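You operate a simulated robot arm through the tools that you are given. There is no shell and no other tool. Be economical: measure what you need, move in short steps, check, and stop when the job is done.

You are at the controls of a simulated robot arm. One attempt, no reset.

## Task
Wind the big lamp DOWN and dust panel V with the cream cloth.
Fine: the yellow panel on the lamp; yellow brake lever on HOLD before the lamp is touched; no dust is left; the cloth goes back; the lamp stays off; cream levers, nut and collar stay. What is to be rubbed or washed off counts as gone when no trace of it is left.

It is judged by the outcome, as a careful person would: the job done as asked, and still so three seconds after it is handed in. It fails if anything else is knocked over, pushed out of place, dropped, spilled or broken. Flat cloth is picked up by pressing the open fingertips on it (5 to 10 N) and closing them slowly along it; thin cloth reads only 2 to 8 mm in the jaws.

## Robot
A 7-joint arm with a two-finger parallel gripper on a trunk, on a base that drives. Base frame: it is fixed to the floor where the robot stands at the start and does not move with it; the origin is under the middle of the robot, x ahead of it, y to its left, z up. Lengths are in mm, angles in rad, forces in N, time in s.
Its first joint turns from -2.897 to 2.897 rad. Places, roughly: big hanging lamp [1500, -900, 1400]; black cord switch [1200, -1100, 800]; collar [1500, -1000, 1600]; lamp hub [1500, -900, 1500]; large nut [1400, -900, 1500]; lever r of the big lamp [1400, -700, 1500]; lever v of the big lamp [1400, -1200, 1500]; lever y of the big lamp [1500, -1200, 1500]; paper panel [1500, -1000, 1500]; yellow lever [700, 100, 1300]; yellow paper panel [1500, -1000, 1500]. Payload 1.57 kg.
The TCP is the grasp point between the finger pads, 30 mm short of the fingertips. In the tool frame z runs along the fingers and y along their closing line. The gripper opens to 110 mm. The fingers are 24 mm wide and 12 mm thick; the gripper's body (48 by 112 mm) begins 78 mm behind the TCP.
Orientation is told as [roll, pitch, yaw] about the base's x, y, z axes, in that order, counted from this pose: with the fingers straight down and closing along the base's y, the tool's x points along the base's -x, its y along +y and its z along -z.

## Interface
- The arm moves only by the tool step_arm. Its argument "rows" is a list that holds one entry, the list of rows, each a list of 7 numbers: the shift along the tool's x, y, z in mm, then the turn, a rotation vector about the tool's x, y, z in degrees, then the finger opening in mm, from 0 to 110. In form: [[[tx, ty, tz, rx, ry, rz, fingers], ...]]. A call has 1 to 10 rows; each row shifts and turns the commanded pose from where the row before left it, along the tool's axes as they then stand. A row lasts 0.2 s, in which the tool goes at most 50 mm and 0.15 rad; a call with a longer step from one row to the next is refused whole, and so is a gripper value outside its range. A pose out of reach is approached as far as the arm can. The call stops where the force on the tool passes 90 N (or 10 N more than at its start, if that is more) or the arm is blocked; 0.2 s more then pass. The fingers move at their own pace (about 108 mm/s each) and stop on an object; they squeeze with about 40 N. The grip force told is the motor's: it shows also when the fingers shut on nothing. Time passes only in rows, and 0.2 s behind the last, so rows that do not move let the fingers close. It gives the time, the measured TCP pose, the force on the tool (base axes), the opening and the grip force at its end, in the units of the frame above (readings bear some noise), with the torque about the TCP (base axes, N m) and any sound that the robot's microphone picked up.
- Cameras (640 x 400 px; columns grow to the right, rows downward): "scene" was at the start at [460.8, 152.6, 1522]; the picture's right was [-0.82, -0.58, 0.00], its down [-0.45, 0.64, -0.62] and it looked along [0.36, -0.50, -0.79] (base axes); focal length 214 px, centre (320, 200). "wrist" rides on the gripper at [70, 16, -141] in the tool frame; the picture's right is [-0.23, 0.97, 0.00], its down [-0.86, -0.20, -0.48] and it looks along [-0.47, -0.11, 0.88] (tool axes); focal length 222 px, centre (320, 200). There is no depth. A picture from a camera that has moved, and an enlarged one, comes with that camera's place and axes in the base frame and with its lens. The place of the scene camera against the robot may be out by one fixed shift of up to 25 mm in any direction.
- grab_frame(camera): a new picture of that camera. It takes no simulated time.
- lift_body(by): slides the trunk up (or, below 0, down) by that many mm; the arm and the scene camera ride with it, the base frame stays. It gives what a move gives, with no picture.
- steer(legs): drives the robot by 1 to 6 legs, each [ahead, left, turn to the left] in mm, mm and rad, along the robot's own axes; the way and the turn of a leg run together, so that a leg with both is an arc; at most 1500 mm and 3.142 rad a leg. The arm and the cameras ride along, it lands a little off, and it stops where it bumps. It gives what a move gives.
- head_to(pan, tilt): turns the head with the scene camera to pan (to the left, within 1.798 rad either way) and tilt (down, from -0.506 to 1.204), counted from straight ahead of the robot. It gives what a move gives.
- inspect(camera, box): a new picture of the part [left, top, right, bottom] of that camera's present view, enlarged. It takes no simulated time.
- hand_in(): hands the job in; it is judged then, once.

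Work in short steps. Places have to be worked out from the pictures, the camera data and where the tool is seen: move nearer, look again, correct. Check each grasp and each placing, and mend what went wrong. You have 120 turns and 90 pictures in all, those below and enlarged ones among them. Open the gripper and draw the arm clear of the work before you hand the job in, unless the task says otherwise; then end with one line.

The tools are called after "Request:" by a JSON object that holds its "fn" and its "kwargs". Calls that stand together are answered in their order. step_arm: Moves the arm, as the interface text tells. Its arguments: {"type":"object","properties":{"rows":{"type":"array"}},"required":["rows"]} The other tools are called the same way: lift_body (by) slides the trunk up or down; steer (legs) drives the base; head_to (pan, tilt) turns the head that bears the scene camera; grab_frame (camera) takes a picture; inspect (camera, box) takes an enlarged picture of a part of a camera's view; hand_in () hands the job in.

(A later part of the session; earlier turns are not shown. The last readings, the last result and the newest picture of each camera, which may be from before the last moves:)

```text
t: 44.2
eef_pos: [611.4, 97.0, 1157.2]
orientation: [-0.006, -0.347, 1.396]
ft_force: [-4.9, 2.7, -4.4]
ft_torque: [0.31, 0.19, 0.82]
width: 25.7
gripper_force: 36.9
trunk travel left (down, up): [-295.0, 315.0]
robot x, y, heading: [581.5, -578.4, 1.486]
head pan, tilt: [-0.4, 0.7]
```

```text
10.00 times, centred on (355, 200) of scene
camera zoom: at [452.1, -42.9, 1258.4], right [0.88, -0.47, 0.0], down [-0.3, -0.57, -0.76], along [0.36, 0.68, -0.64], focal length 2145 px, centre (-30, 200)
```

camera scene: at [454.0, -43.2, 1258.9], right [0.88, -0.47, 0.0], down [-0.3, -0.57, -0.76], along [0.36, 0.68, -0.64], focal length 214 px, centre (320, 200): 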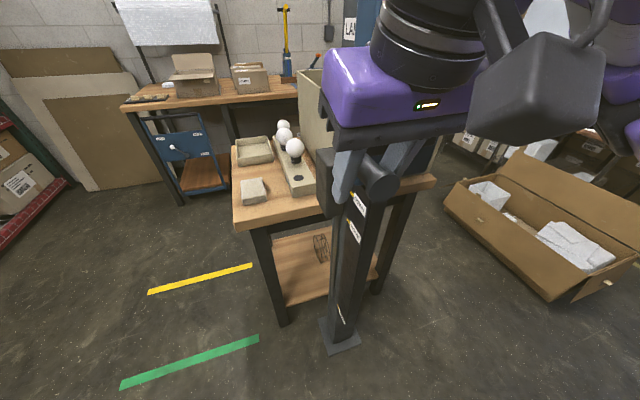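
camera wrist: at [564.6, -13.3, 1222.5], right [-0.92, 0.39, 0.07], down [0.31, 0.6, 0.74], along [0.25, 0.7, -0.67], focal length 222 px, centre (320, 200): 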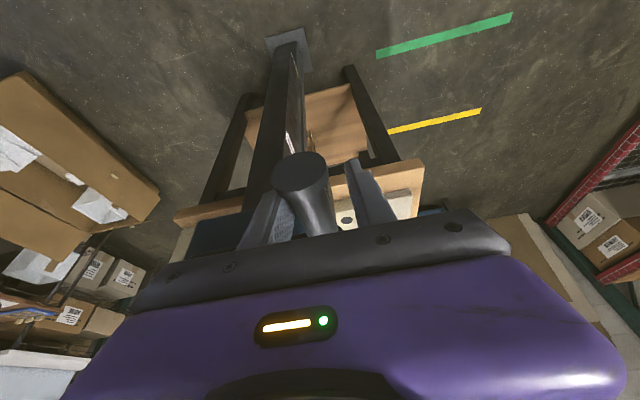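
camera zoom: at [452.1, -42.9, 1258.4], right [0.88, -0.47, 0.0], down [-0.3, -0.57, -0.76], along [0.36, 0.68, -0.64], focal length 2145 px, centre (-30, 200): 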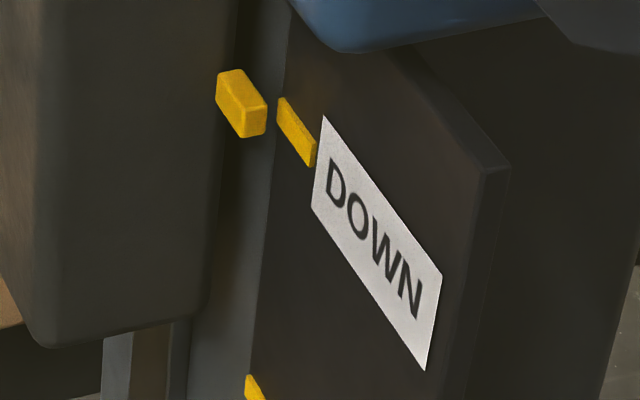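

Practically on the mark; a hair more, then open and withdraw along the handle's axis.

Request:
{"fn": "step_arm", "kwargs": {"rows": [[[-1, -0.5, -2.5, 0, 0, 0, 15], [0, 0, 0, 0, 0, 0, 70], [0, 0, 0, 0, 0, 0, 70], [38, 0, -14, 0, 0, 0, 70], [38, 0, -14, 0, 0, 0, 70], [38, 0, -14, 0, 0, 0, 70]]]}}

Request:
{"fn": "grab_frame", "kwargs": {"camera": "scene"}}

Request:
{"fn": "inspect", "kwargs": {"camera": "scene", "box": [335, 180, 375, 220]}}

```text
t: 45.6
eef_pos: [591.4, -22.8, 1158.8]
orientation: [-0.007, -0.345, 1.392]
ft_force: [-0.7, 0.9, -0.5]
ft_torque: [-0.03, 0.0, 0.0]
width: 70.0
gripper_force: 0.1
trunk travel left (down, up): [-295.0, 315.0]
robot x, y, heading: [580.8, -574.3, 1.478]
head pan, tilt: [-0.4, 0.7]
```

```text
51 pictures are left
camera scene: at [452.5, -42.7, 1258.3], right [0.88, -0.47, 0.0], down [-0.3, -0.57, -0.76], along [0.36, 0.68, -0.64], focal length 214 px, centre (320, 200)
```

scene: 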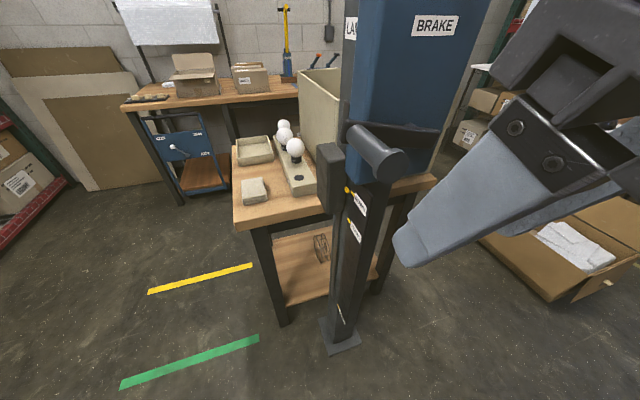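

```text
10.00 times, centred on (355, 200) of scene
camera zoom: at [452.5, -42.7, 1258.3], right [0.88, -0.47, 0.0], down [-0.3, -0.57, -0.76], along [0.36, 0.68, -0.64], focal length 2145 px, centre (-30, 200)
```

zoom: 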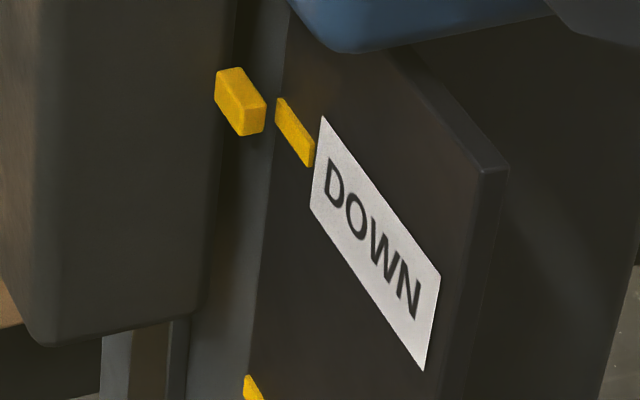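

Crank stays, pointer on DOWN. Now back to the lever: close the fingers, raise the trunk, move to the right side of the lever in front of the panel.

Request:
{"fn": "lift_body", "kwargs": {"by": 280}}

Request:
{"fn": "step_arm", "kwargs": {"rows": [[[4.4, -40.5, 12, 0, 0, 0, 0], [4.4, -40.5, 12, 0, 0, 0, 0], [4.4, -40.5, 12, 0, 0, 0, 0], [4.4, -40.5, 12, 0, 0, 0, 0], [4.4, -40.5, 12, 0, 0, 0, 0], [0, 0, 0, 0, 0, 0, 0]]]}}

Request:
{"fn": "grab_frame", "kwargs": {"camera": "wrist"}}

```text
t: 48.5
eef_pos: [592.0, -23.2, 1438.4]
orientation: [-0.006, -0.345, 1.391]
ft_force: [0.0, -0.8, 1.0]
ft_torque: [0.03, 0.05, 0.02]
width: 70.1
gripper_force: 0.1
trunk travel left (down, up): [-575.0, 35.0]
robot x, y, heading: [583.9, -575.1, 1.485]
head pan, tilt: [-0.4, 0.7]
```

```text
t: 49.9
eef_pos: [782.5, -53.4, 1370.1]
orientation: [-0.006, -0.315, 1.427]
ft_force: [0.2, -0.3, 0.3]
ft_torque: [-0.02, -0.02, -0.01]
width: 0.1
gripper_force: 21.0
trunk travel left (down, up): [-575.0, 35.0]
robot x, y, heading: [587.8, -576.4, 1.482]
head pan, tilt: [-0.4, 0.7]
```

```text
49 pictures are left
camera wrist: at [751.5, -161.4, 1482.1], right [-0.93, 0.36, 0.06], down [0.29, 0.63, 0.72], along [0.22, 0.69, -0.69], focal length 222 px, centre (320, 200)
```

wrist: 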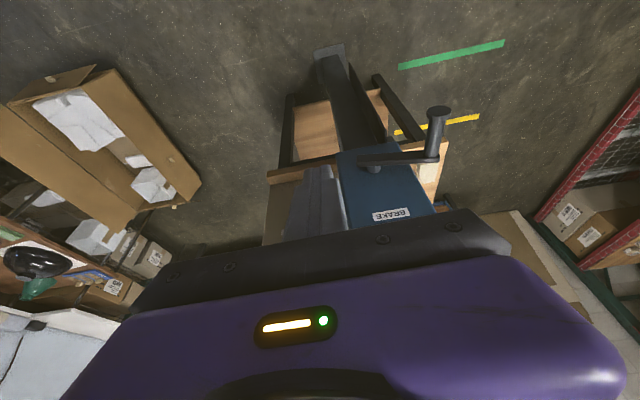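

I move in to the right of the knob.

Request:
{"fn": "step_arm", "kwargs": {"rows": [[[0, -20, 0, 0, 0, 0, 0], [-39, 0, 11.4, 0, 0, 0, 0], [-39, 0, 11.4, 0, 0, 0, 0], [-39, 0, 11.4, 0, 0, 0, 0], [0, 0, 0, 0, 0, 0, 0]]]}}

Request:
{"fn": "grab_frame", "kwargs": {"camera": "scene"}}

Request:
{"fn": "grab_frame", "kwargs": {"camera": "wrist"}}

```text
t: 51.0
eef_pos: [833.3, 56.8, 1385.5]
orientation: [-0.007, -0.346, 1.392]
ft_force: [-0.7, -0.8, -0.7]
ft_torque: [0.0, -0.01, -0.02]
width: 0.2
gripper_force: 20.7
trunk travel left (down, up): [-575.0, 35.0]
robot x, y, heading: [586.6, -577.2, 1.483]
head pan, tilt: [-0.4, 0.7]
```

```text
48 pictures are left
camera scene: at [452.5, -43.1, 1538.4], right [0.88, -0.47, 0.0], down [-0.3, -0.57, -0.76], along [0.36, 0.68, -0.64], focal length 214 px, centre (320, 200)
```

scene: 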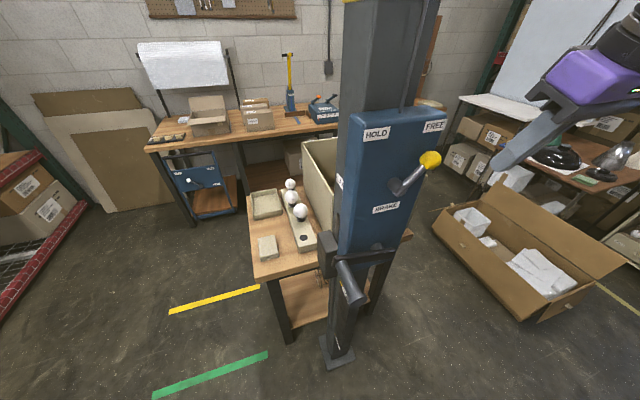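

```text
47 pictures are left
camera wrist: at [797.0, -52.7, 1493.8], right [-0.92, 0.39, 0.07], down [0.31, 0.6, 0.74], along [0.24, 0.7, -0.67], focal length 222 px, centre (320, 200)
```

wrist: 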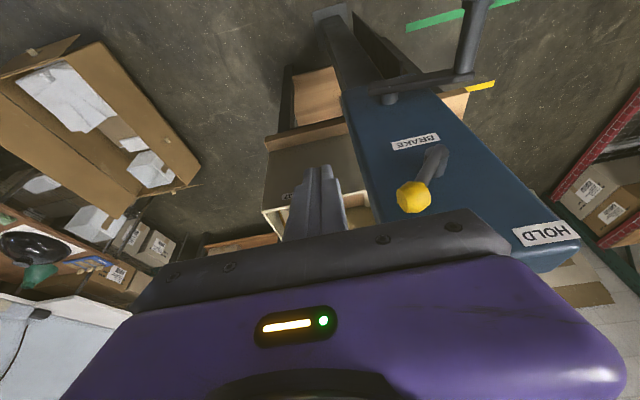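

Knob at about (767,120,1362). I go in 45 mm, then push left most of the way.

Request:
{"fn": "step_arm", "kwargs": {"rows": [[[-39.6, 0, 23, 0, 0, 0, 0], [0, 30, 0, 0, 0, 0, 0], [0, 20, 0, 0, 0, 0, 0], [0, 15, 0, 0, 0, 0, 0], [0, 15, 0, 0, 0, 0, 0], [0, 15, 0, 0, 0, 0, 0], [0, 15, 0, 0, 0, 0, 0], [0, 15, 0, 0, 0, 0, 0]]]}}

Request:
{"fn": "step_arm", "kwargs": {"rows": [[[0, 8, 0, 0, 0, 0, 0], [0, 8, 0, 0, 0, 0, 0]]]}}

Request:
{"fn": "inspect", "kwargs": {"camera": "scene", "box": [320, 80, 480, 280]}}

```text
t: 52.9
eef_pos: [715.9, 122.6, 1374.8]
orientation: [-0.006, -0.346, 1.392]
ft_force: [0.5, 0.1, 0.1]
ft_torque: [0.03, -0.01, -0.01]
width: 0.0
gripper_force: 21.1
trunk travel left (down, up): [-575.0, 35.0]
robot x, y, heading: [585.5, -574.1, 1.484]
head pan, tilt: [-0.4, 0.7]
```

```text
t: 53.5
eef_pos: [702.1, 126.3, 1374.3]
orientation: [-0.011, -0.344, 1.39]
ft_force: [14.3, -2.5, -1.4]
ft_torque: [-0.05, -0.3, -0.18]
width: 0.0
gripper_force: 21.7
trunk travel left (down, up): [-575.0, 35.0]
robot x, y, heading: [581.8, -574.9, 1.483]
head pan, tilt: [-0.4, 0.7]
```

```text
2.00 times, centred on (400, 180) of scene
camera zoom: at [453.6, -43.2, 1538.5], right [0.88, -0.47, 0.0], down [-0.3, -0.57, -0.76], along [0.36, 0.68, -0.64], focal length 429 px, centre (160, 240)
```

zoom: 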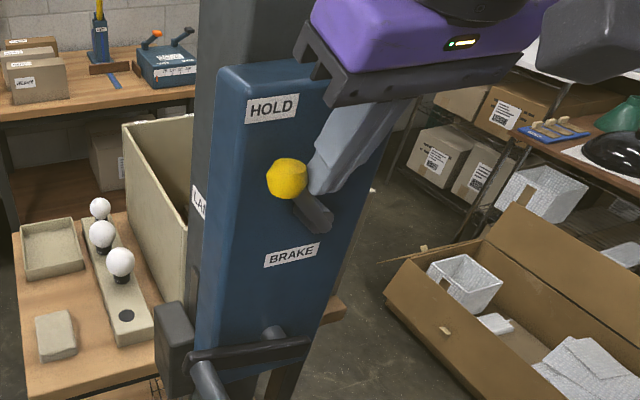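

The lever is back on HOLD. I seat it gently, back off, and look at the side-table pad.

Request:
{"fn": "step_arm", "kwargs": {"rows": [[[0, 4, 0, 0, 0, 0, 0], [0, -15, 0, 0, 0, 0, 0], [42, 0, -15, 0, 0, 0, 0], [42, 0, -15, 0, 0, 0, 0], [42, 0, -15, 0, 0, 0, 0]]]}}

Request:
{"fn": "inspect", "kwargs": {"camera": "scene", "box": [240, 160, 340, 270]}}

Request:
{"fn": "inspect", "kwargs": {"camera": "scene", "box": [320, 90, 460, 240]}}

```text
t: 54.6
eef_pos: [687.5, -4.2, 1379.1]
orientation: [-0.005, -0.343, 1.392]
ft_force: [0.2, -0.5, -0.6]
ft_torque: [-0.02, 0.01, -0.01]
width: 0.3
gripper_force: 21.0
out of reach, approached as far as the arm can: row 5
trunk travel left (down, up): [-575.0, 35.0]
robot x, y, heading: [584.7, -573.7, 1.479]
head pan, tilt: [-0.4, 0.7]
```

```text
3.64 times, centred on (290, 215) of scene
camera zoom: at [452.4, -42.6, 1538.3], right [0.88, -0.47, 0.0], down [-0.3, -0.57, -0.76], along [0.36, 0.68, -0.64], focal length 780 px, centre (429, 146)
```

zoom: 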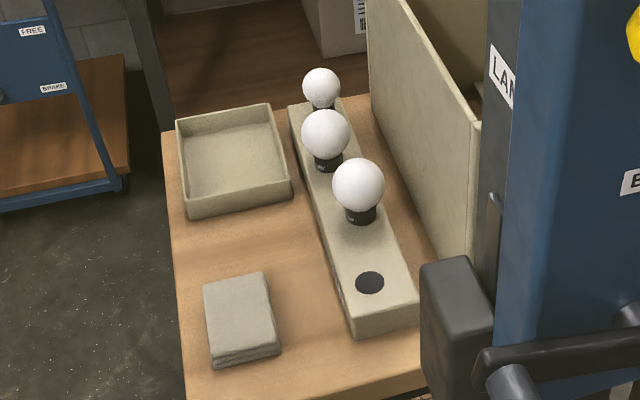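

```text
2.67 times, centred on (390, 165) of scene
camera zoom: at [452.4, -42.6, 1538.3], right [0.88, -0.47, 0.0], down [-0.3, -0.57, -0.76], along [0.36, 0.68, -0.64], focal length 572 px, centre (133, 293)
```

zoom: 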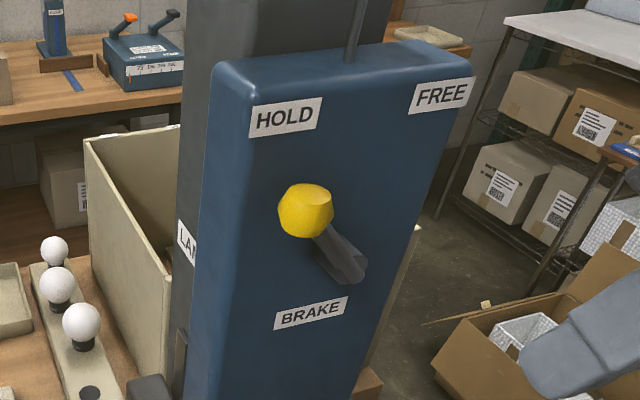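

A folded, layered beige cloth lies on the table's near left corner. Before taking it I check the lamp and the bench for other cloths.

Request:
{"fn": "head_to", "kwargs": {"pan": -1.79, "tilt": 0.4}}

Request:
{"fn": "grab_frame", "kwargs": {"camera": "scene"}}

```text
t: 56.2
eef_pos: [689.1, -4.5, 1379.9]
orientation: [-0.006, -0.344, 1.392]
ft_force: [0.2, 0.2, -0.2]
ft_torque: [0.0, 0.03, 0.03]
width: 0.0
gripper_force: 21.3
trunk travel left (down, up): [-575.0, 35.0]
robot x, y, heading: [586.5, -575.6, 1.479]
head pan, tilt: [-1.791, 0.4]
```

```text
43 pictures are left
camera scene: at [501.0, -146.2, 1565.3], right [-0.3, -0.95, 0.0], down [-0.37, 0.12, -0.92], along [0.88, -0.28, -0.39], focal length 214 px, centre (320, 200)
```

scene: 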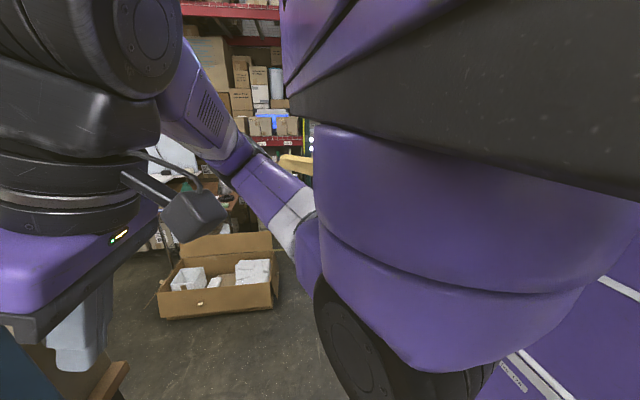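

My arm hides the bench, so I proceed. The cloth is at about (520,539,850) on the side table; I drive left and ahead, keeping left of the post.

Request:
{"fn": "steer", "kwargs": {"legs": [[0, 400, 0], [500, 0, 0]]}}

Request:
{"fn": "head_to", "kwargs": {"pan": -0.3, "tilt": 0.9}}

Request:
{"fn": "grab_frame", "kwargs": {"camera": "scene"}}

```text
t: 61.2
eef_pos: [341.1, 529.2, 1379.0]
orientation: [-0.006, -0.344, 1.387]
ft_force: [0.4, -0.6, -0.3]
ft_torque: [0.02, 0.01, 0.02]
width: 0.0
gripper_force: 21.4
trunk travel left (down, up): [-575.0, 35.0]
robot x, y, heading: [235.1, -38.6, 1.479]
head pan, tilt: [-1.791, 0.4]
```

```text
t: 62.8
eef_pos: [341.7, 530.4, 1379.5]
orientation: [-0.008, -0.344, 1.386]
ft_force: [0.2, -0.3, 1.1]
ft_torque: [-0.01, -0.02, 0.0]
width: 0.6
gripper_force: 21.5
trunk travel left (down, up): [-575.0, 35.0]
robot x, y, heading: [237.6, -39.2, 1.475]
head pan, tilt: [-0.3, 0.901]
```

```text
42 pictures are left
camera scene: at [94.1, 488.8, 1522.3], right [0.92, -0.39, 0.0], down [-0.3, -0.72, -0.62], along [0.24, 0.57, -0.78], focal length 214 px, centre (320, 200)
```

scene: 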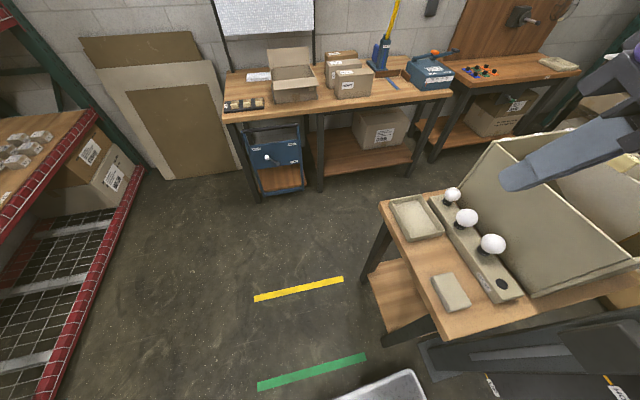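

I straighten the tool and move it above the cloth.

Request:
{"fn": "step_arm", "kwargs": {"rows": [[[0, 0, 0, 0, 6.6, 0, 60], [0, 0, 0, 0, 6.6, 0, 60], [0, 0, 0, 0, 6.5, 0, 60], [-4, -37.7, 0, 0, 0, 0, 60], [-4, -37.7, 0, 0, 0, 0, 60], [-4, -37.7, 0, 0, 0, 0, 60], [-4, -37.7, 0, 0, 0, 0, 60], [-4, -37.7, 0, 0, 0, 0, 60]]]}}

Request:
{"fn": "lift_body", "kwargs": {"by": -300}}

Request:
{"fn": "grab_frame", "kwargs": {"camera": "wrist"}}

```text
t: 64.6
eef_pos: [519.9, 530.5, 1378.5]
orientation: [-0.011, 0.001, 1.401]
ft_force: [-0.3, -0.3, 0.3]
ft_torque: [-0.02, -0.01, 0.01]
width: 60.0
gripper_force: 0.0
trunk travel left (down, up): [-575.0, 35.0]
robot x, y, heading: [235.5, -37.1, 1.484]
head pan, tilt: [-0.3, 0.901]
```

```text
t: 67.6
eef_pos: [509.5, 551.3, 1083.2]
orientation: [-0.026, 0.001, 1.417]
ft_force: [0.4, -0.1, 0.3]
ft_torque: [0.0, 0.0, -0.02]
width: 59.7
gripper_force: 0.1
trunk travel left (down, up): [-275.0, 335.0]
robot x, y, heading: [235.3, -18.4, 1.509]
head pan, tilt: [-0.3, 0.901]
```

```text
41 pictures are left
camera wrist: at [480.6, 484.8, 1223.2], right [-0.93, 0.37, -0.03], down [0.31, 0.82, 0.48], along [0.2, 0.44, -0.88], focal length 222 px, centre (320, 200)
```

wrist: 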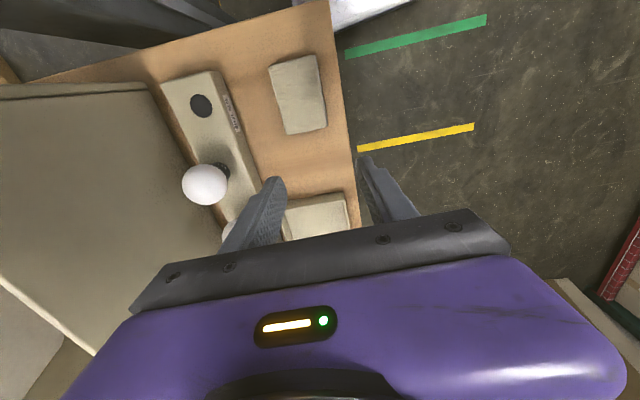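

The robot shifted about 19 mm while the trunk sank: something touched. I check around.

Request:
{"fn": "grab_frame", "kwargs": {"camera": "scene"}}

Request:
{"fn": "head_to", "kwargs": {"pan": -1.3, "tilt": 0.9}}

Request:
{"fn": "grab_frame", "kwargs": {"camera": "scene"}}

```text
40 pictures are left
camera scene: at [73.3, 509.3, 1220.5], right [0.94, -0.35, 0.01], down [-0.27, -0.73, -0.62], along [0.22, 0.58, -0.78], focal length 214 px, centre (320, 200)
```

scene: 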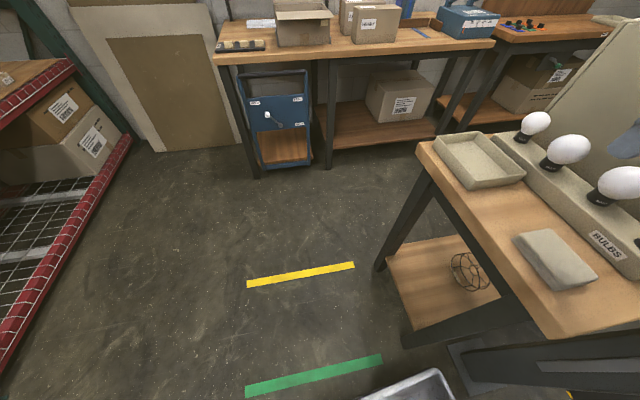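

```text
t: 68.9
eef_pos: [510.3, 550.2, 1082.3]
orientation: [-0.024, 0.0, 1.418]
ft_force: [-1.7, 0.3, 0.0]
ft_torque: [0.01, -0.03, -0.02]
width: 60.1
gripper_force: 0.1
trunk travel left (down, up): [-275.0, 335.0]
robot x, y, heading: [236.6, -18.3, 1.512]
head pan, tilt: [-1.3, 0.901]
```

```text
39 pictures are left
camera scene: at [120.2, 454.8, 1221.1], right [0.21, -0.98, 0.0], down [-0.76, -0.16, -0.63], along [0.61, 0.13, -0.78], focal length 214 px, centre (320, 200)
```

scene: 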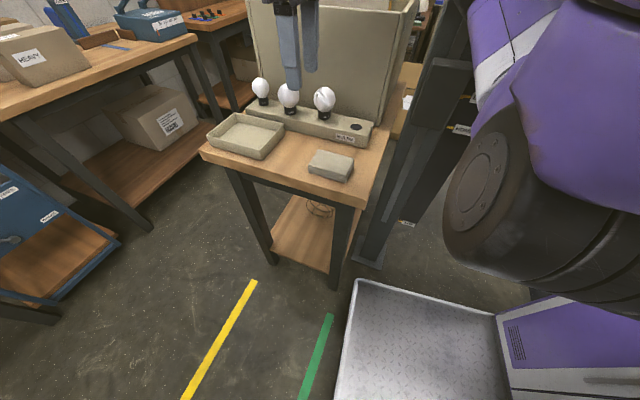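

An arm link seems to rest on the crank/post (the robot is slightly tilted). I raise the trunk back 100 mm and check the winch.

Request:
{"fn": "lift_body", "kwargs": {"by": 150}}

Request:
{"fn": "head_to", "kwargs": {"pan": -1.3, "tilt": 0.5}}

Request:
{"fn": "grab_frame", "kwargs": {"camera": "scene"}}

```text
t: 70.6
eef_pos: [507.7, 546.6, 1228.7]
orientation: [-0.008, 0.002, 1.412]
ft_force: [-0.3, -0.2, -1.2]
ft_torque: [-0.03, -0.02, -0.02]
width: 60.1
gripper_force: 0.1
trunk travel left (down, up): [-425.0, 185.0]
robot x, y, heading: [233.8, -19.9, 1.502]
head pan, tilt: [-1.3, 0.901]
```

```text
t: 71.5
eef_pos: [507.6, 547.6, 1228.6]
orientation: [-0.009, 0.002, 1.415]
ft_force: [0.1, 0.7, 0.9]
ft_torque: [0.02, -0.02, -0.02]
width: 60.0
gripper_force: 0.1
trunk travel left (down, up): [-425.0, 185.0]
robot x, y, heading: [231.6, -20.8, 1.507]
head pan, tilt: [-1.3, 0.499]
```

```text
38 pictures are left
camera scene: at [132.3, 455.7, 1404.3], right [0.2, -0.98, 0.0], down [-0.46, -0.1, -0.88], along [0.86, 0.18, -0.47], focal length 214 px, centre (320, 200)
```

scene: 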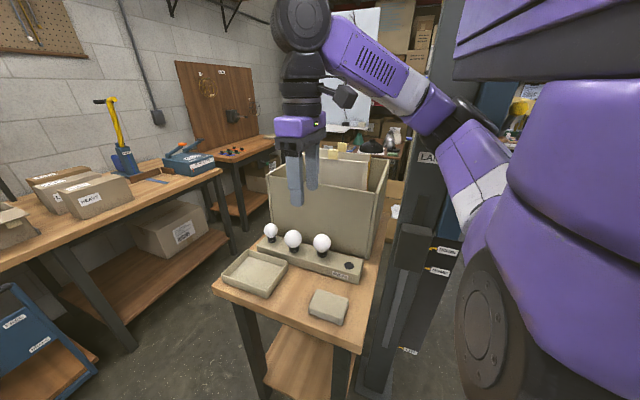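

The upper arm was against the winch. I drive 230 mm left, away from it, and inspect the winch.

Request:
{"fn": "steer", "kwargs": {"legs": [[0, 230, 0]]}}

Request:
{"fn": "head_to", "kwargs": {"pan": -1.0, "tilt": 0.5}}

Request:
{"fn": "grab_frame", "kwargs": {"camera": "scene"}}

```text
t: 73.2
eef_pos: [307.2, 536.4, 1229.5]
orientation: [-0.007, -0.001, 1.382]
ft_force: [0.5, -0.1, -0.9]
ft_torque: [0.02, 0.02, 0.01]
width: 60.1
gripper_force: 0.1
trunk travel left (down, up): [-425.0, 185.0]
robot x, y, heading: [6.9, -19.6, 1.477]
head pan, tilt: [-1.3, 0.499]
```

```text
t: 74.0
eef_pos: [307.7, 535.3, 1229.7]
orientation: [-0.007, 0.0, 1.38]
ft_force: [0.4, 0.5, 0.5]
ft_torque: [0.01, 0.01, 0.01]
width: 59.9
gripper_force: 0.1
trunk travel left (down, up): [-425.0, 185.0]
robot x, y, heading: [3.6, -17.2, 1.473]
head pan, tilt: [-1.0, 0.499]
```

```text
37 pictures are left
camera scene: at [-78.6, 482.8, 1406.2], right [0.45, -0.89, 0.0], down [-0.43, -0.22, -0.88], along [0.78, 0.4, -0.48], focal length 214 px, centre (320, 200)
```

scene: 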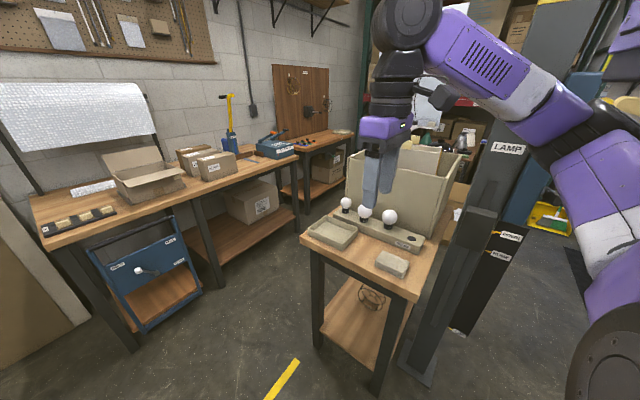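

Winch mechanism looks unmoved. I approach from further left: ahead 150 then turn right 0.4, which brings the gripper above the cloth with the arm well away from the winch.

Request:
{"fn": "steer", "kwargs": {"legs": [[150, 0, 0], [0, 0, -0.4]]}}

Request:
{"fn": "head_to", "kwargs": {"pan": -0.8, "tilt": 0.6}}

Request:
{"fn": "grab_frame", "kwargs": {"camera": "scene"}}

Request:
{"fn": "grab_frame", "kwargs": {"camera": "wrist"}}

```text
t: 76.6
eef_pos: [514.9, 525.8, 1228.5]
orientation: [-0.007, 0.001, 0.979]
ft_force: [0.0, 0.0, 0.9]
ft_torque: [0.03, 0.02, 0.01]
width: 60.0
gripper_force: 0.1
trunk travel left (down, up): [-425.0, 185.0]
robot x, y, heading: [19.6, 135.1, 1.068]
head pan, tilt: [-1.0, 0.499]
```

```text
t: 77.3
eef_pos: [515.6, 527.0, 1229.1]
orientation: [-0.007, 0.0, 0.98]
ft_force: [-0.6, 0.5, 0.0]
ft_torque: [0.01, 0.02, 0.0]
width: 59.9
gripper_force: 0.0
trunk travel left (down, up): [-425.0, 185.0]
robot x, y, heading: [24.6, 134.6, 1.07]
head pan, tilt: [-0.799, 0.6]
```

```text
36 pictures are left
camera scene: at [126.7, 642.6, 1397.1], right [0.27, -0.96, 0.0], down [-0.54, -0.15, -0.83], along [0.8, 0.22, -0.56], focal length 214 px, centre (320, 200)
```

scene: 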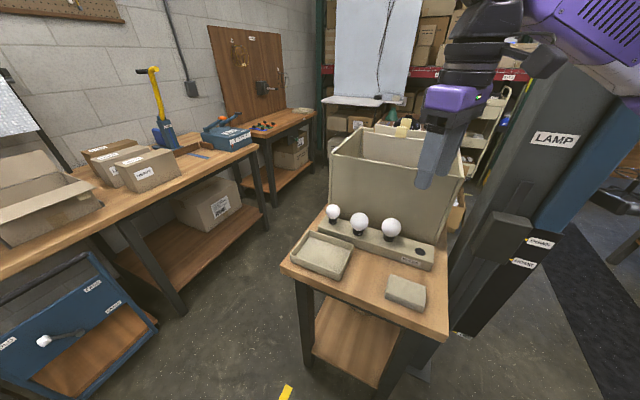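

```text
35 pictures are left
camera wrist: at [462.8, 477.8, 1370.0], right [-0.68, 0.73, -0.01], down [0.64, 0.6, 0.48], along [0.36, 0.32, -0.88], focal length 222 px, centre (320, 200)
```

wrist: 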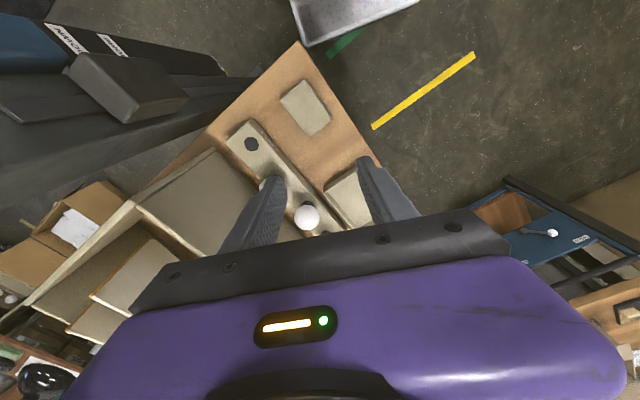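

The cloth is a folded pad ~65x100 mm at (529,490), short side along the panel's u-axis. I align the yaw, move over it, open to 100, and lower.

Request:
{"fn": "step_arm", "kwargs": {"rows": [[[0, 0, 0, 0, 0, -7.8, 100], [0, 0, 0, 0, 0, -7.8, 100], [0, 0, 0, 0, 0, -7.6, 100], [16, -10, 0, 0, 0, 0, 100], [16, -10, 0, 0, 0, 0, 100], [0, 0, 0, 0, 0, 0, 100]]]}}

Request:
{"fn": "lift_body", "kwargs": {"by": -270}}

Request:
{"fn": "grab_frame", "kwargs": {"camera": "wrist"}}

```text
t: 78.7
eef_pos: [529.9, 490.5, 1230.0]
orientation: [-0.006, 0.002, 1.385]
ft_force: [0.3, 0.7, -0.2]
ft_torque: [0.03, -0.02, -0.01]
width: 99.9
gripper_force: 0.0
trunk travel left (down, up): [-425.0, 185.0]
robot x, y, heading: [21.2, 134.8, 1.071]
head pan, tilt: [-0.799, 0.6]
```

```text
t: 81.5
eef_pos: [528.9, 491.5, 958.9]
orientation: [-0.005, 0.004, 1.385]
ft_force: [0.3, 0.3, 0.1]
ft_torque: [0.0, -0.01, -0.02]
width: 100.1
gripper_force: 0.1
trunk travel left (down, up): [-155.0, 455.0]
robot x, y, heading: [21.0, 132.4, 1.07]
head pan, tilt: [-0.799, 0.6]
```

```text
34 pictures are left
camera wrist: at [500.1, 426.1, 1101.0], right [-0.91, 0.4, -0.01], down [0.35, 0.8, 0.48], along [0.2, 0.43, -0.88], focal length 222 px, centre (320, 200)
```

wrist: 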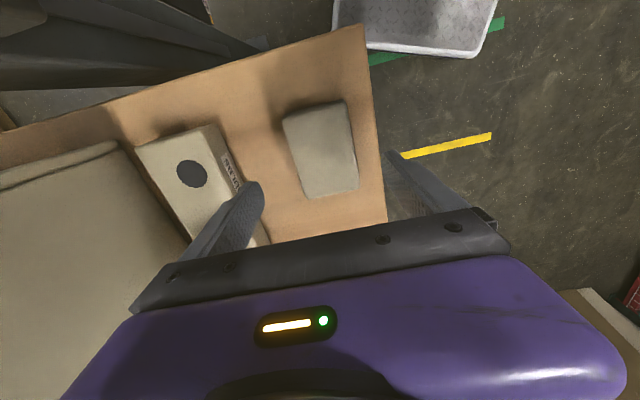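

Aligned. I descend 75 mm and check from the head camera.

Request:
{"fn": "step_arm", "kwargs": {"rows": [[[0, 0, 25, 0, 0, 0, 100], [0, 0, 25, 0, 0, 0, 100], [0, 0, 25, 0, 0, 0, 100], [0, 0, 0, 0, 0, 0, 100]]]}}

Request:
{"fn": "head_to", "kwargs": {"pan": -0.9, "tilt": 0.6}}

Request:
{"fn": "inspect", "kwargs": {"camera": "scene", "box": [290, 120, 450, 260]}}

```text
t: 82.5
eef_pos: [529.0, 492.3, 884.8]
orientation: [-0.007, 0.002, 1.386]
ft_force: [-0.2, 0.4, 0.4]
ft_torque: [0.01, -0.03, 0.03]
width: 99.8
gripper_force: 0.0
trunk travel left (down, up): [-155.0, 455.0]
robot x, y, heading: [21.9, 134.0, 1.068]
head pan, tilt: [-0.799, 0.6]
```

```text
t: 83.2
eef_pos: [528.3, 492.5, 885.0]
orientation: [-0.004, 0.001, 1.383]
ft_force: [0.0, 0.3, -0.4]
ft_torque: [0.0, 0.0, -0.01]
width: 99.8
gripper_force: 0.1
trunk travel left (down, up): [-155.0, 455.0]
robot x, y, heading: [20.5, 136.7, 1.068]
head pan, tilt: [-0.901, 0.6]
```

```text
2.86 times, centred on (370, 190) of scene
camera zoom: at [128.7, 634.0, 1127.1], right [0.17, -0.99, 0.0], down [-0.56, -0.1, -0.83], along [0.81, 0.14, -0.56], focal length 613 px, centre (177, 229)
```

zoom: 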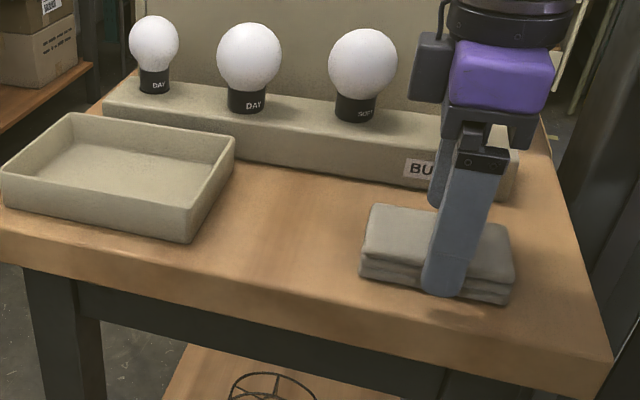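

The pad is ~25 mm thick; fingertips ~9 mm above the table. I lower 4 mm and close slowly.

Request:
{"fn": "step_arm", "kwargs": {"rows": [[[0, 0, 4, 0, 0, 0, 90], [0, 0, 0, 0, 0, 0, 80], [0, 0, 0, 0, 0, 0, 70], [0, 0, 0, 0, 0, 0, 60], [0, 0, 0, 0, 0, 0, 50], [0, 0, 0, 0, 0, 0, 40], [0, 0, 0, 0, 0, 0, 40]]]}}

Request:
{"fn": "inspect", "kwargs": {"camera": "scene", "box": [290, 120, 450, 260]}}

```text
t: 84.8
eef_pos: [528.3, 493.1, 882.0]
orientation: [-0.005, 0.002, 1.385]
ft_force: [0.5, 0.0, -0.3]
ft_torque: [0.02, 0.01, 0.03]
width: 68.7
gripper_force: 39.9
trunk travel left (down, up): [-155.0, 455.0]
robot x, y, heading: [22.3, 131.6, 1.069]
head pan, tilt: [-0.901, 0.6]
```

```text
2.86 times, centred on (370, 190) of scene
camera zoom: at [128.7, 633.9, 1127.1], right [0.17, -0.99, 0.0], down [-0.56, -0.1, -0.83], along [0.81, 0.14, -0.56], focal length 613 px, centre (177, 229)
```

zoom: 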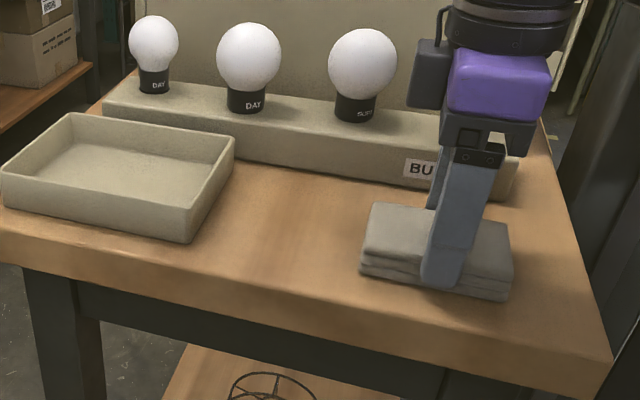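

Firm grip on the folded cloth (69 mm); its spot is TCP (528,493,882), yaw 1.385. I lift it, back off and turn to face the lamp.

Request:
{"fn": "lift_body", "kwargs": {"by": 330}}

Request:
{"fn": "steer", "kwargs": {"legs": [[-350, 0, 0], [0, 0, -1.07]]}}

Request:
{"fn": "head_to", "kwargs": {"pan": -0.5, "tilt": 0.3}}

Request:
{"fn": "grab_frame", "kwargs": {"camera": "scene"}}

```text
t: 88.0
eef_pos: [528.7, 492.0, 1211.7]
orientation: [-0.005, 0.001, 1.384]
ft_force: [-1.2, -0.2, 0.7]
ft_torque: [-0.02, 0.0, -0.03]
width: 68.6
gripper_force: 39.5
trunk travel left (down, up): [-485.0, 125.0]
robot x, y, heading: [25.7, 132.4, 1.077]
head pan, tilt: [-0.901, 0.6]
```

```text
t: 93.0
eef_pos: [412.9, -443.5, 1210.9]
orientation: [-0.006, 0.001, 0.305]
ft_force: [0.6, 0.0, -0.4]
ft_torque: [0.01, -0.04, 0.01]
width: 68.9
gripper_force: 39.9
trunk travel left (down, up): [-485.0, 125.0]
robot x, y, heading: [-144.8, -165.6, -0.004]
head pan, tilt: [-0.901, 0.6]
```

```text
t: 93.8
eef_pos: [412.7, -444.4, 1211.3]
orientation: [-0.007, 0.001, 0.305]
ft_force: [0.4, 0.1, -0.6]
ft_torque: [-0.05, 0.01, -0.03]
width: 69.0
gripper_force: 40.4
trunk travel left (down, up): [-485.0, 125.0]
robot x, y, heading: [-143.1, -164.7, -0.009]
head pan, tilt: [-0.499, 0.3]
```

```text
31 pictures are left
camera scene: at [357.7, -0.9, 1484.5], right [-0.49, -0.87, 0.0], down [-0.26, 0.14, -0.96], along [0.83, -0.46, -0.3], focal length 214 px, centre (320, 200)
```

scene: 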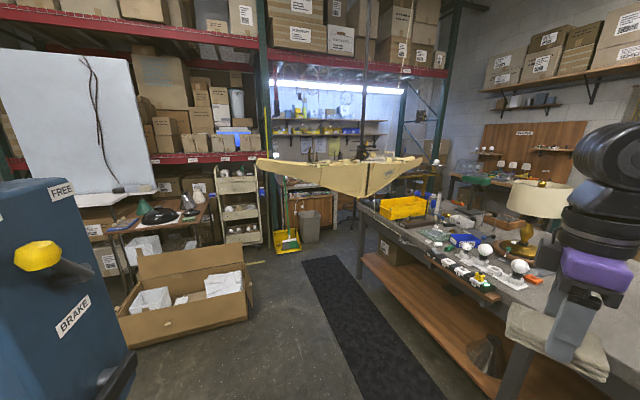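

Request:
{"fn": "inspect", "kwargs": {"camera": "scene", "box": [245, 135, 435, 255]}}

```text
3.33 times, centred on (340, 195) of scene
camera zoom: at [357.7, -0.9, 1484.5], right [-0.49, -0.87, 0.0], down [-0.26, 0.14, -0.96], along [0.83, -0.46, -0.3], focal length 715 px, centre (253, 217)
```

zoom: 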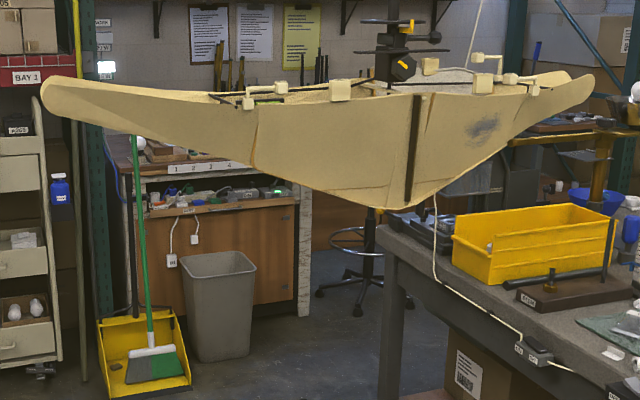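

The grey dust patch is on the right face (panel V), which slopes toward the bench. I drive nearer for a better look.

Request:
{"fn": "steer", "kwargs": {"legs": [[340, -420, 0]]}}

Request:
{"fn": "head_to", "kwargs": {"pan": -0.5, "tilt": 0.25}}

Request:
{"fn": "grab_frame", "kwargs": {"camera": "scene"}}

```text
t: 97.0
eef_pos: [756.5, -865.7, 1212.1]
orientation: [-0.007, 0.001, 0.307]
ft_force: [0.9, -0.1, -0.5]
ft_torque: [-0.01, 0.01, -0.02]
width: 68.8
gripper_force: 40.2
trunk travel left (down, up): [-485.0, 125.0]
robot x, y, heading: [196.2, -587.7, -0.009]
head pan, tilt: [-0.499, 0.3]
```

```text
t: 97.6
eef_pos: [757.5, -865.4, 1211.6]
orientation: [-0.008, 0.002, 0.308]
ft_force: [-0.9, -0.4, 0.3]
ft_torque: [0.02, 0.02, -0.03]
width: 68.7
gripper_force: 39.9
trunk travel left (down, up): [-485.0, 125.0]
robot x, y, heading: [199.6, -593.0, -0.005]
head pan, tilt: [-0.499, 0.25]
```

```text
29 pictures are left
camera scene: at [701.3, -422.6, 1489.3], right [-0.48, -0.88, 0.0], down [-0.22, 0.12, -0.97], along [0.85, -0.47, -0.25], focal length 214 px, centre (320, 200)
```

scene: 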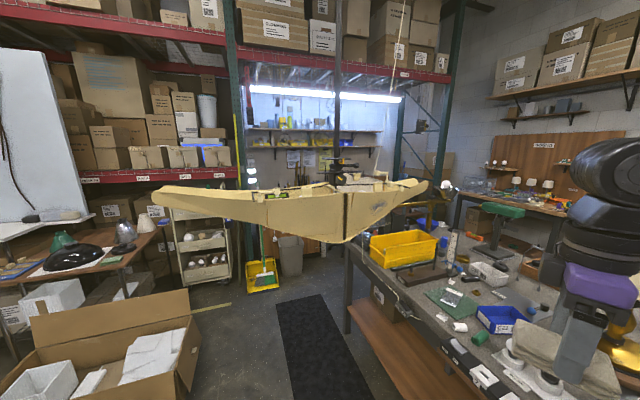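

Triangulating: the lamp's near corner (black strip) is a vertical edge at about (1373,-912), z 1087–1303; the dusty wall V runs from there toward (1550,-1640), patch near (1430,-1154,1210). I drive up, staying clear of it, and look.

Request:
{"fn": "steer", "kwargs": {"legs": [[350, -120, 0]]}}

Request:
{"fn": "head_to", "kwargs": {"pan": -0.75, "tilt": 0.35}}

Request:
{"fn": "grab_frame", "kwargs": {"camera": "scene"}}

```text
t: 99.9
eef_pos: [1102.1, -988.5, 1210.5]
orientation: [-0.007, 0.002, 0.304]
ft_force: [0.1, -0.5, -0.5]
ft_torque: [0.01, -0.01, -0.01]
width: 68.8
gripper_force: 40.3
trunk travel left (down, up): [-485.0, 125.0]
robot x, y, heading: [545.2, -712.1, -0.01]
head pan, tilt: [-0.499, 0.25]
```

```text
t: 100.7
eef_pos: [1102.2, -989.2, 1211.0]
orientation: [-0.008, 0.002, 0.304]
ft_force: [-1.1, -1.3, -0.3]
ft_torque: [-0.02, -0.04, -0.01]
width: 68.7
gripper_force: 39.3
trunk travel left (down, up): [-485.0, 125.0]
robot x, y, heading: [546.5, -713.2, -0.008]
head pan, tilt: [-0.75, 0.351]
```

```text
28 pictures are left
camera scene: at [1033.0, -564.5, 1479.9], right [-0.69, -0.73, 0.0], down [-0.25, 0.24, -0.94], along [0.68, -0.65, -0.34], focal length 214 px, centre (320, 200)
```

scene: 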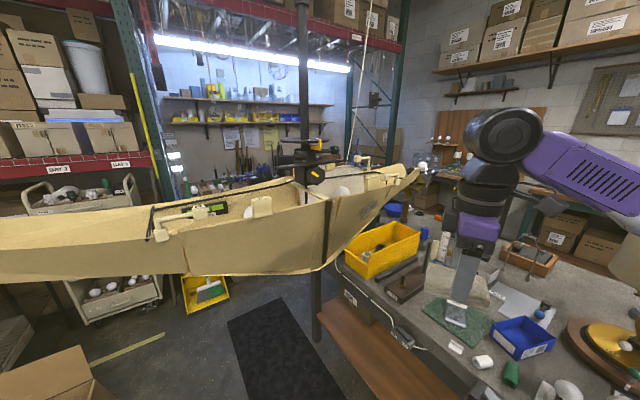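

Request:
{"fn": "inspect", "kwargs": {"camera": "scene", "box": [290, 130, 450, 290]}}

```text
2.50 times, centred on (370, 210) of scene
camera zoom: at [1033.0, -564.5, 1479.9], right [-0.69, -0.73, 0.0], down [-0.25, 0.24, -0.94], along [0.68, -0.65, -0.34], focal length 536 px, centre (195, 175)
```

zoom: 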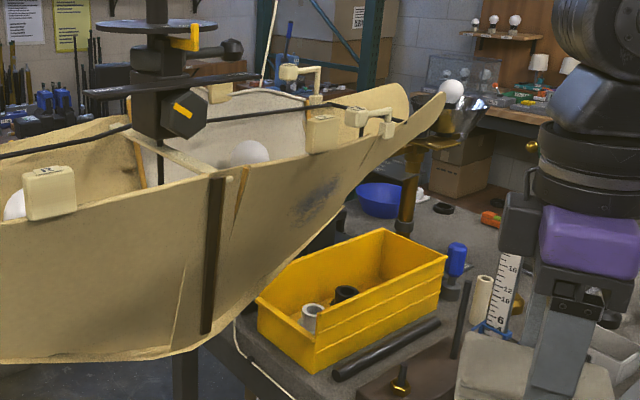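

V's wall faces -x: rim from about (1344,-890) to (1341,-1345) at z~1315, leaning inward downward ~14°; dust at about (1355,-1073,1235). To point the tool forward I want the trunk low and arm up: raise the arm, then lower the trunk.

Request:
{"fn": "step_arm", "kwargs": {"rows": [[[0, 0, -48, 0, 0, 5.8, 60], [0, 0, -48, 0, 0, 5.8, 60], [0, 0, -48, 0, 0, 5.8, 60], [0, 0, 0, 0, 0, 0, 60]]]}}

Request:
{"fn": "lift_body", "kwargs": {"by": -300}}

Request:
{"fn": "step_arm", "kwargs": {"rows": [[[0, 0, -48, 0, 0, 0, 60], [0, 0, -48, 0, 0, 0, 60], [0, 0, -48, 0, 0, 0, 60], [0, 0, 0, 0, 0, 0, 60]]]}}

```text
t: 101.7
eef_pos: [1102.6, -989.0, 1356.3]
orientation: [-0.006, 0.0, 0.0]
ft_force: [-0.2, 0.1, -0.3]
ft_torque: [0.01, 0.0, 0.0]
width: 68.4
gripper_force: 39.8
trunk travel left (down, up): [-485.0, 125.0]
robot x, y, heading: [549.7, -713.8, -0.01]
head pan, tilt: [-0.75, 0.351]
```

```text
t: 104.7
eef_pos: [1101.9, -989.9, 1057.1]
orientation: [-0.007, -0.001, 0.0]
ft_force: [-0.3, 0.5, -0.4]
ft_torque: [0.03, -0.01, -0.01]
width: 68.7
gripper_force: 40.2
trunk travel left (down, up): [-185.0, 425.0]
robot x, y, heading: [548.8, -708.2, -0.01]
head pan, tilt: [-0.75, 0.351]
```

```text
t: 105.3
eef_pos: [1100.1, -1007.9, 1099.4]
orientation: [0.212, -0.048, 0.015]
ft_force: [-0.7, -0.3, 0.2]
ft_torque: [-0.01, 0.01, -0.01]
width: 68.8
gripper_force: 40.3
out of reach, approached as far as the arm can: row 3
trunk travel left (down, up): [-185.0, 425.0]
robot x, y, heading: [546.7, -710.6, -0.004]
head pan, tilt: [-0.75, 0.351]
stopped in row 3: the arm was blocked; the commanded pose is now the measured one
```

Tool-down is not reachable that high. I ease down, level the roll, and start pitching the tool forward.

Request:
{"fn": "step_arm", "kwargs": {"rows": [[[0, 0, 25, 6, 2, 0, 60], [0, 0, 10, 6, 0, 0, 60], [0, 0, 0, 0, -8, 0, 60], [0, 0, 0, 0, -8, 0, 60], [0, 0, 0, 0, -8, 0, 60], [0, 0, 0, 0, -8, 0, 60], [0, 0, 0, 0, -8, 0, 60]]]}}

```text
t: 106.9
eef_pos: [1103.1, -1001.9, 1065.7]
orientation: [0.002, -0.716, 0.018]
ft_force: [0.0, 0.4, -0.4]
ft_torque: [0.02, 0.0, -0.02]
width: 68.7
gripper_force: 40.0
trunk travel left (down, up): [-185.0, 425.0]
robot x, y, heading: [545.8, -710.5, -0.008]
head pan, tilt: [-0.75, 0.351]
```

Works. I continue pitching to horizontal.

Request:
{"fn": "step_arm", "kwargs": {"rows": [[[0, 0, 0, 0, -8.2, 0, 60], [0, 0, 0, 0, -8.2, 0, 60], [0, 0, 0, 0, -8.2, 0, 60], [0, 0, 0, 0, -8.2, 0, 60], [0, 0, 0, 0, -8.2, 0, 60], [0, 0, 0, 0, -8.2, 0, 60]]]}}

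```text
t: 108.0
eef_pos: [1073.5, -1015.2, 1137.9]
orientation: [-0.391, -1.21, 0.356]
ft_force: [1.5, 0.1, -0.6]
ft_torque: [-0.01, 0.0, -0.03]
width: 68.7
gripper_force: 39.7
trunk travel left (down, up): [-185.0, 425.0]
robot x, y, heading: [521.4, -706.9, -0.044]
head pan, tilt: [-0.75, 0.351]
stopped in row 5: the arm was blocked; the commanded pose is now the measured one
```

Blocked and the robot was nudged back; I look at what it touches.

Request:
{"fn": "head_to", "kwargs": {"pan": -1.0, "tilt": 0.7}}

Request:
{"fn": "grab_frame", "kwargs": {"camera": "scene"}}

Request:
{"fn": "grab_frame", "kwargs": {"camera": "wrist"}}

```text
t: 108.8
eef_pos: [1075.4, -1016.2, 1138.2]
orientation: [-0.389, -1.213, 0.36]
ft_force: [0.6, 0.1, -0.1]
ft_torque: [0.02, 0.0, -0.01]
width: 68.5
gripper_force: 40.0
trunk travel left (down, up): [-185.0, 425.0]
robot x, y, heading: [525.4, -710.2, -0.042]
head pan, tilt: [-1.0, 0.7]
```

```text
26 pictures are left
camera scene: at [988.2, -579.2, 1154.3], right [-0.86, -0.51, 0.0], down [-0.32, 0.55, -0.77], along [0.39, -0.66, -0.64], focal length 214 px, centre (320, 200)
```

scene: 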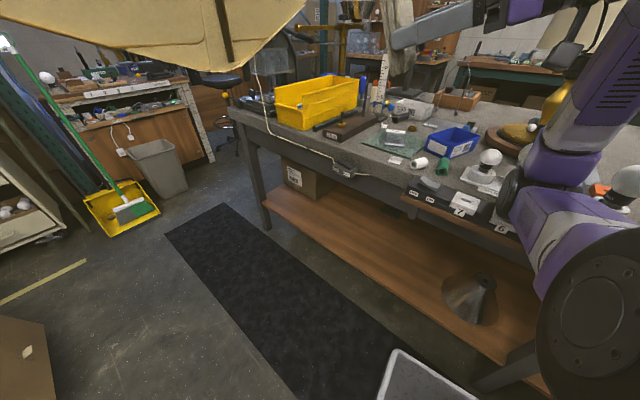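

```text
25 pictures are left
camera wrist: at [919.4, -1002.1, 1117.4], right [0.08, 0.99, 0.08], down [-0.17, -0.07, 0.98], along [0.98, -0.09, 0.17], focal length 222 px, centre (320, 200)
```

wrist: 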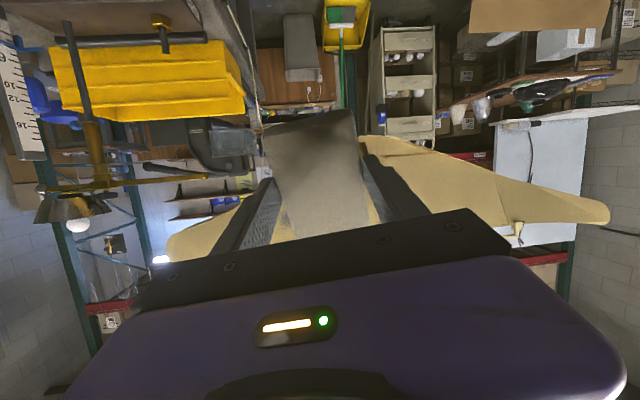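

The elbow hangs low against the bench edge. I raise the trunk 200 mm right away and look again.

Request:
{"fn": "lift_body", "kwargs": {"by": 200}}

Request:
{"fn": "grab_frame", "kwargs": {"camera": "scene"}}

```text
t: 111.0
eef_pos: [1074.8, -1024.5, 1322.0]
orientation: [-0.342, -1.217, 0.309]
ft_force: [0.6, -0.2, -0.5]
ft_torque: [0.01, 0.04, 0.03]
width: 68.7
gripper_force: 39.9
trunk travel left (down, up): [-385.0, 225.0]
robot x, y, heading: [522.3, -711.4, -0.051]
head pan, tilt: [-1.0, 0.7]
```

```text
24 pictures are left
camera scene: at [989.8, -588.7, 1348.4], right [-0.87, -0.5, 0.0], down [-0.32, 0.56, -0.76], along [0.38, -0.66, -0.64], focal length 214 px, centre (320, 200)
```

scene: 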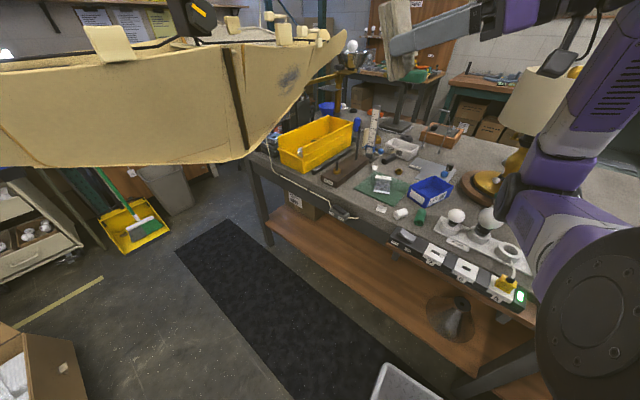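

I enlarge the bench part near the elbow to see whether anything was disturbed.

Request:
{"fn": "inspect", "kwargs": {"camera": "scene", "box": [380, 170, 560, 320]}}

```text
2.67 times, centred on (470, 245) of scene
camera zoom: at [989.8, -588.7, 1348.4], right [-0.87, -0.5, 0.0], down [-0.32, 0.56, -0.76], along [0.38, -0.66, -0.64], focal length 572 px, centre (-80, 80)
```

zoom: 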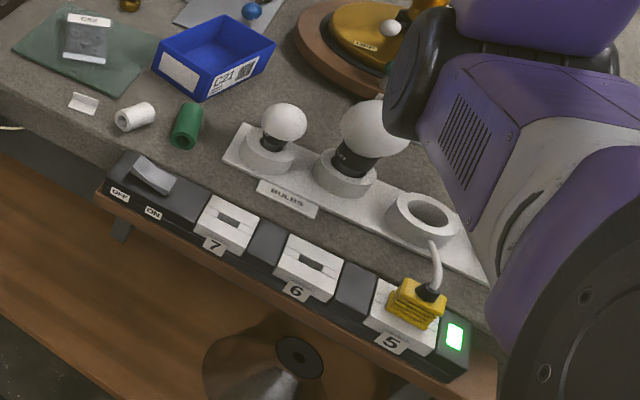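

Bench items look in place (the third well was empty before). I move the robot 180 mm left and 60 ahead so the elbow stays off the bench.

Request:
{"fn": "steer", "kwargs": {"legs": [[0, 180, 0.04], [60, 0, 0]]}}

Request:
{"fn": "step_arm", "kwargs": {"rows": [[[0, 0, 10, 0, 0, 7, 60], [0, -20, 20, 0, -7, 0, 60], [0, -20, 20, 0, -7, 0, 60], [0, 0, 0, 0, 0, 0, 60]]]}}

```text
t: 113.0
eef_pos: [1150.0, -821.6, 1323.5]
orientation: [-0.34, -1.217, 0.349]
ft_force: [0.6, 0.2, 0.3]
ft_torque: [0.0, 0.0, 0.0]
width: 68.6
gripper_force: 40.0
trunk travel left (down, up): [-385.0, 225.0]
robot x, y, heading: [586.7, -524.3, -0.01]
head pan, tilt: [-1.0, 0.7]
```

```text
t: 114.0
eef_pos: [1198.9, -864.0, 1308.0]
orientation: [-0.006, -1.483, -0.003]
ft_force: [0.5, -0.2, -0.2]
ft_torque: [0.04, 0.02, -0.01]
width: 68.7
gripper_force: 39.6
trunk travel left (down, up): [-385.0, 225.0]
robot x, y, heading: [581.6, -529.0, -0.009]
head pan, tilt: [-1.0, 0.7]
```

Tool is now horizontal. I slide right to face the dust and lower, pitching up gradually to match the wall lean.

Request:
{"fn": "step_arm", "kwargs": {"rows": [[[13, -42, 0, 0, -3, 0, 60], [13, -42, 0, 0, -3, 0, 60], [13, -42, 0, 0, -3, 0, 60], [13, -42, 0, 0, -3, 0, 60], [13, -42, 0, 0, -3, 0, 60], [0, 0, 0, 0, 0, 0, 60]]]}}

Request:
{"fn": "head_to", "kwargs": {"pan": -0.9, "tilt": 0.3}}

Request:
{"fn": "grab_frame", "kwargs": {"camera": "scene"}}

Request:
{"fn": "grab_frame", "kwargs": {"camera": "wrist"}}

```text
t: 115.4
eef_pos: [1195.8, -1072.3, 1244.9]
orientation: [-3.135, -1.398, 3.124]
ft_force: [0.1, -0.1, -0.3]
ft_torque: [-0.01, 0.04, -0.01]
width: 68.9
gripper_force: 40.1
trunk travel left (down, up): [-385.0, 225.0]
robot x, y, heading: [583.5, -526.1, -0.009]
head pan, tilt: [-1.0, 0.7]
```

```text
t: 116.3
eef_pos: [1195.6, -1072.2, 1244.6]
orientation: [-3.14, -1.397, 3.126]
ft_force: [0.3, -0.4, -1.0]
ft_torque: [-0.03, -0.01, 0.0]
width: 68.7
gripper_force: 39.7
trunk travel left (down, up): [-385.0, 225.0]
robot x, y, heading: [586.8, -529.2, -0.004]
head pan, tilt: [-0.901, 0.3]
```

```text
22 pictures are left
camera scene: at [1061.9, -390.5, 1384.5], right [-0.79, -0.61, 0.0], down [-0.18, 0.23, -0.95], along [0.59, -0.75, -0.3], focal length 214 px, centre (320, 200)
```

scene: 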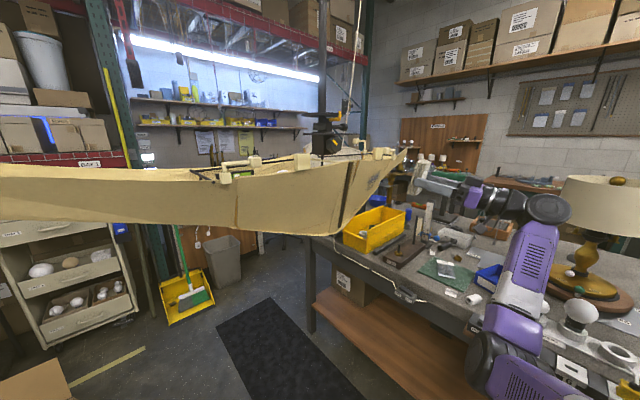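

```text
21 pictures are left
camera wrist: at [1069.7, -1054.6, 1151.5], right [-0.03, 0.97, 0.22], down [-0.62, -0.19, 0.76], along [0.78, -0.12, 0.61], focal length 222 px, centre (320, 200)
```

wrist: 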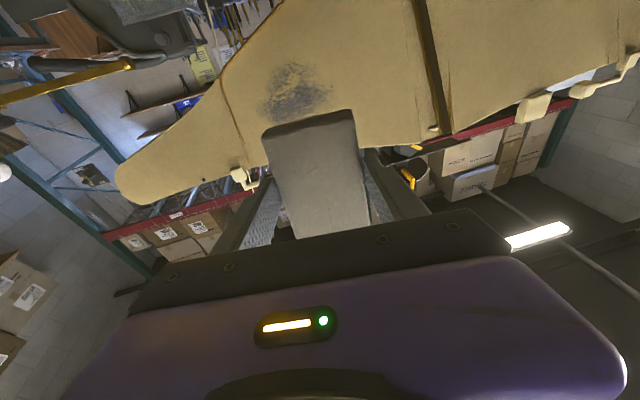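

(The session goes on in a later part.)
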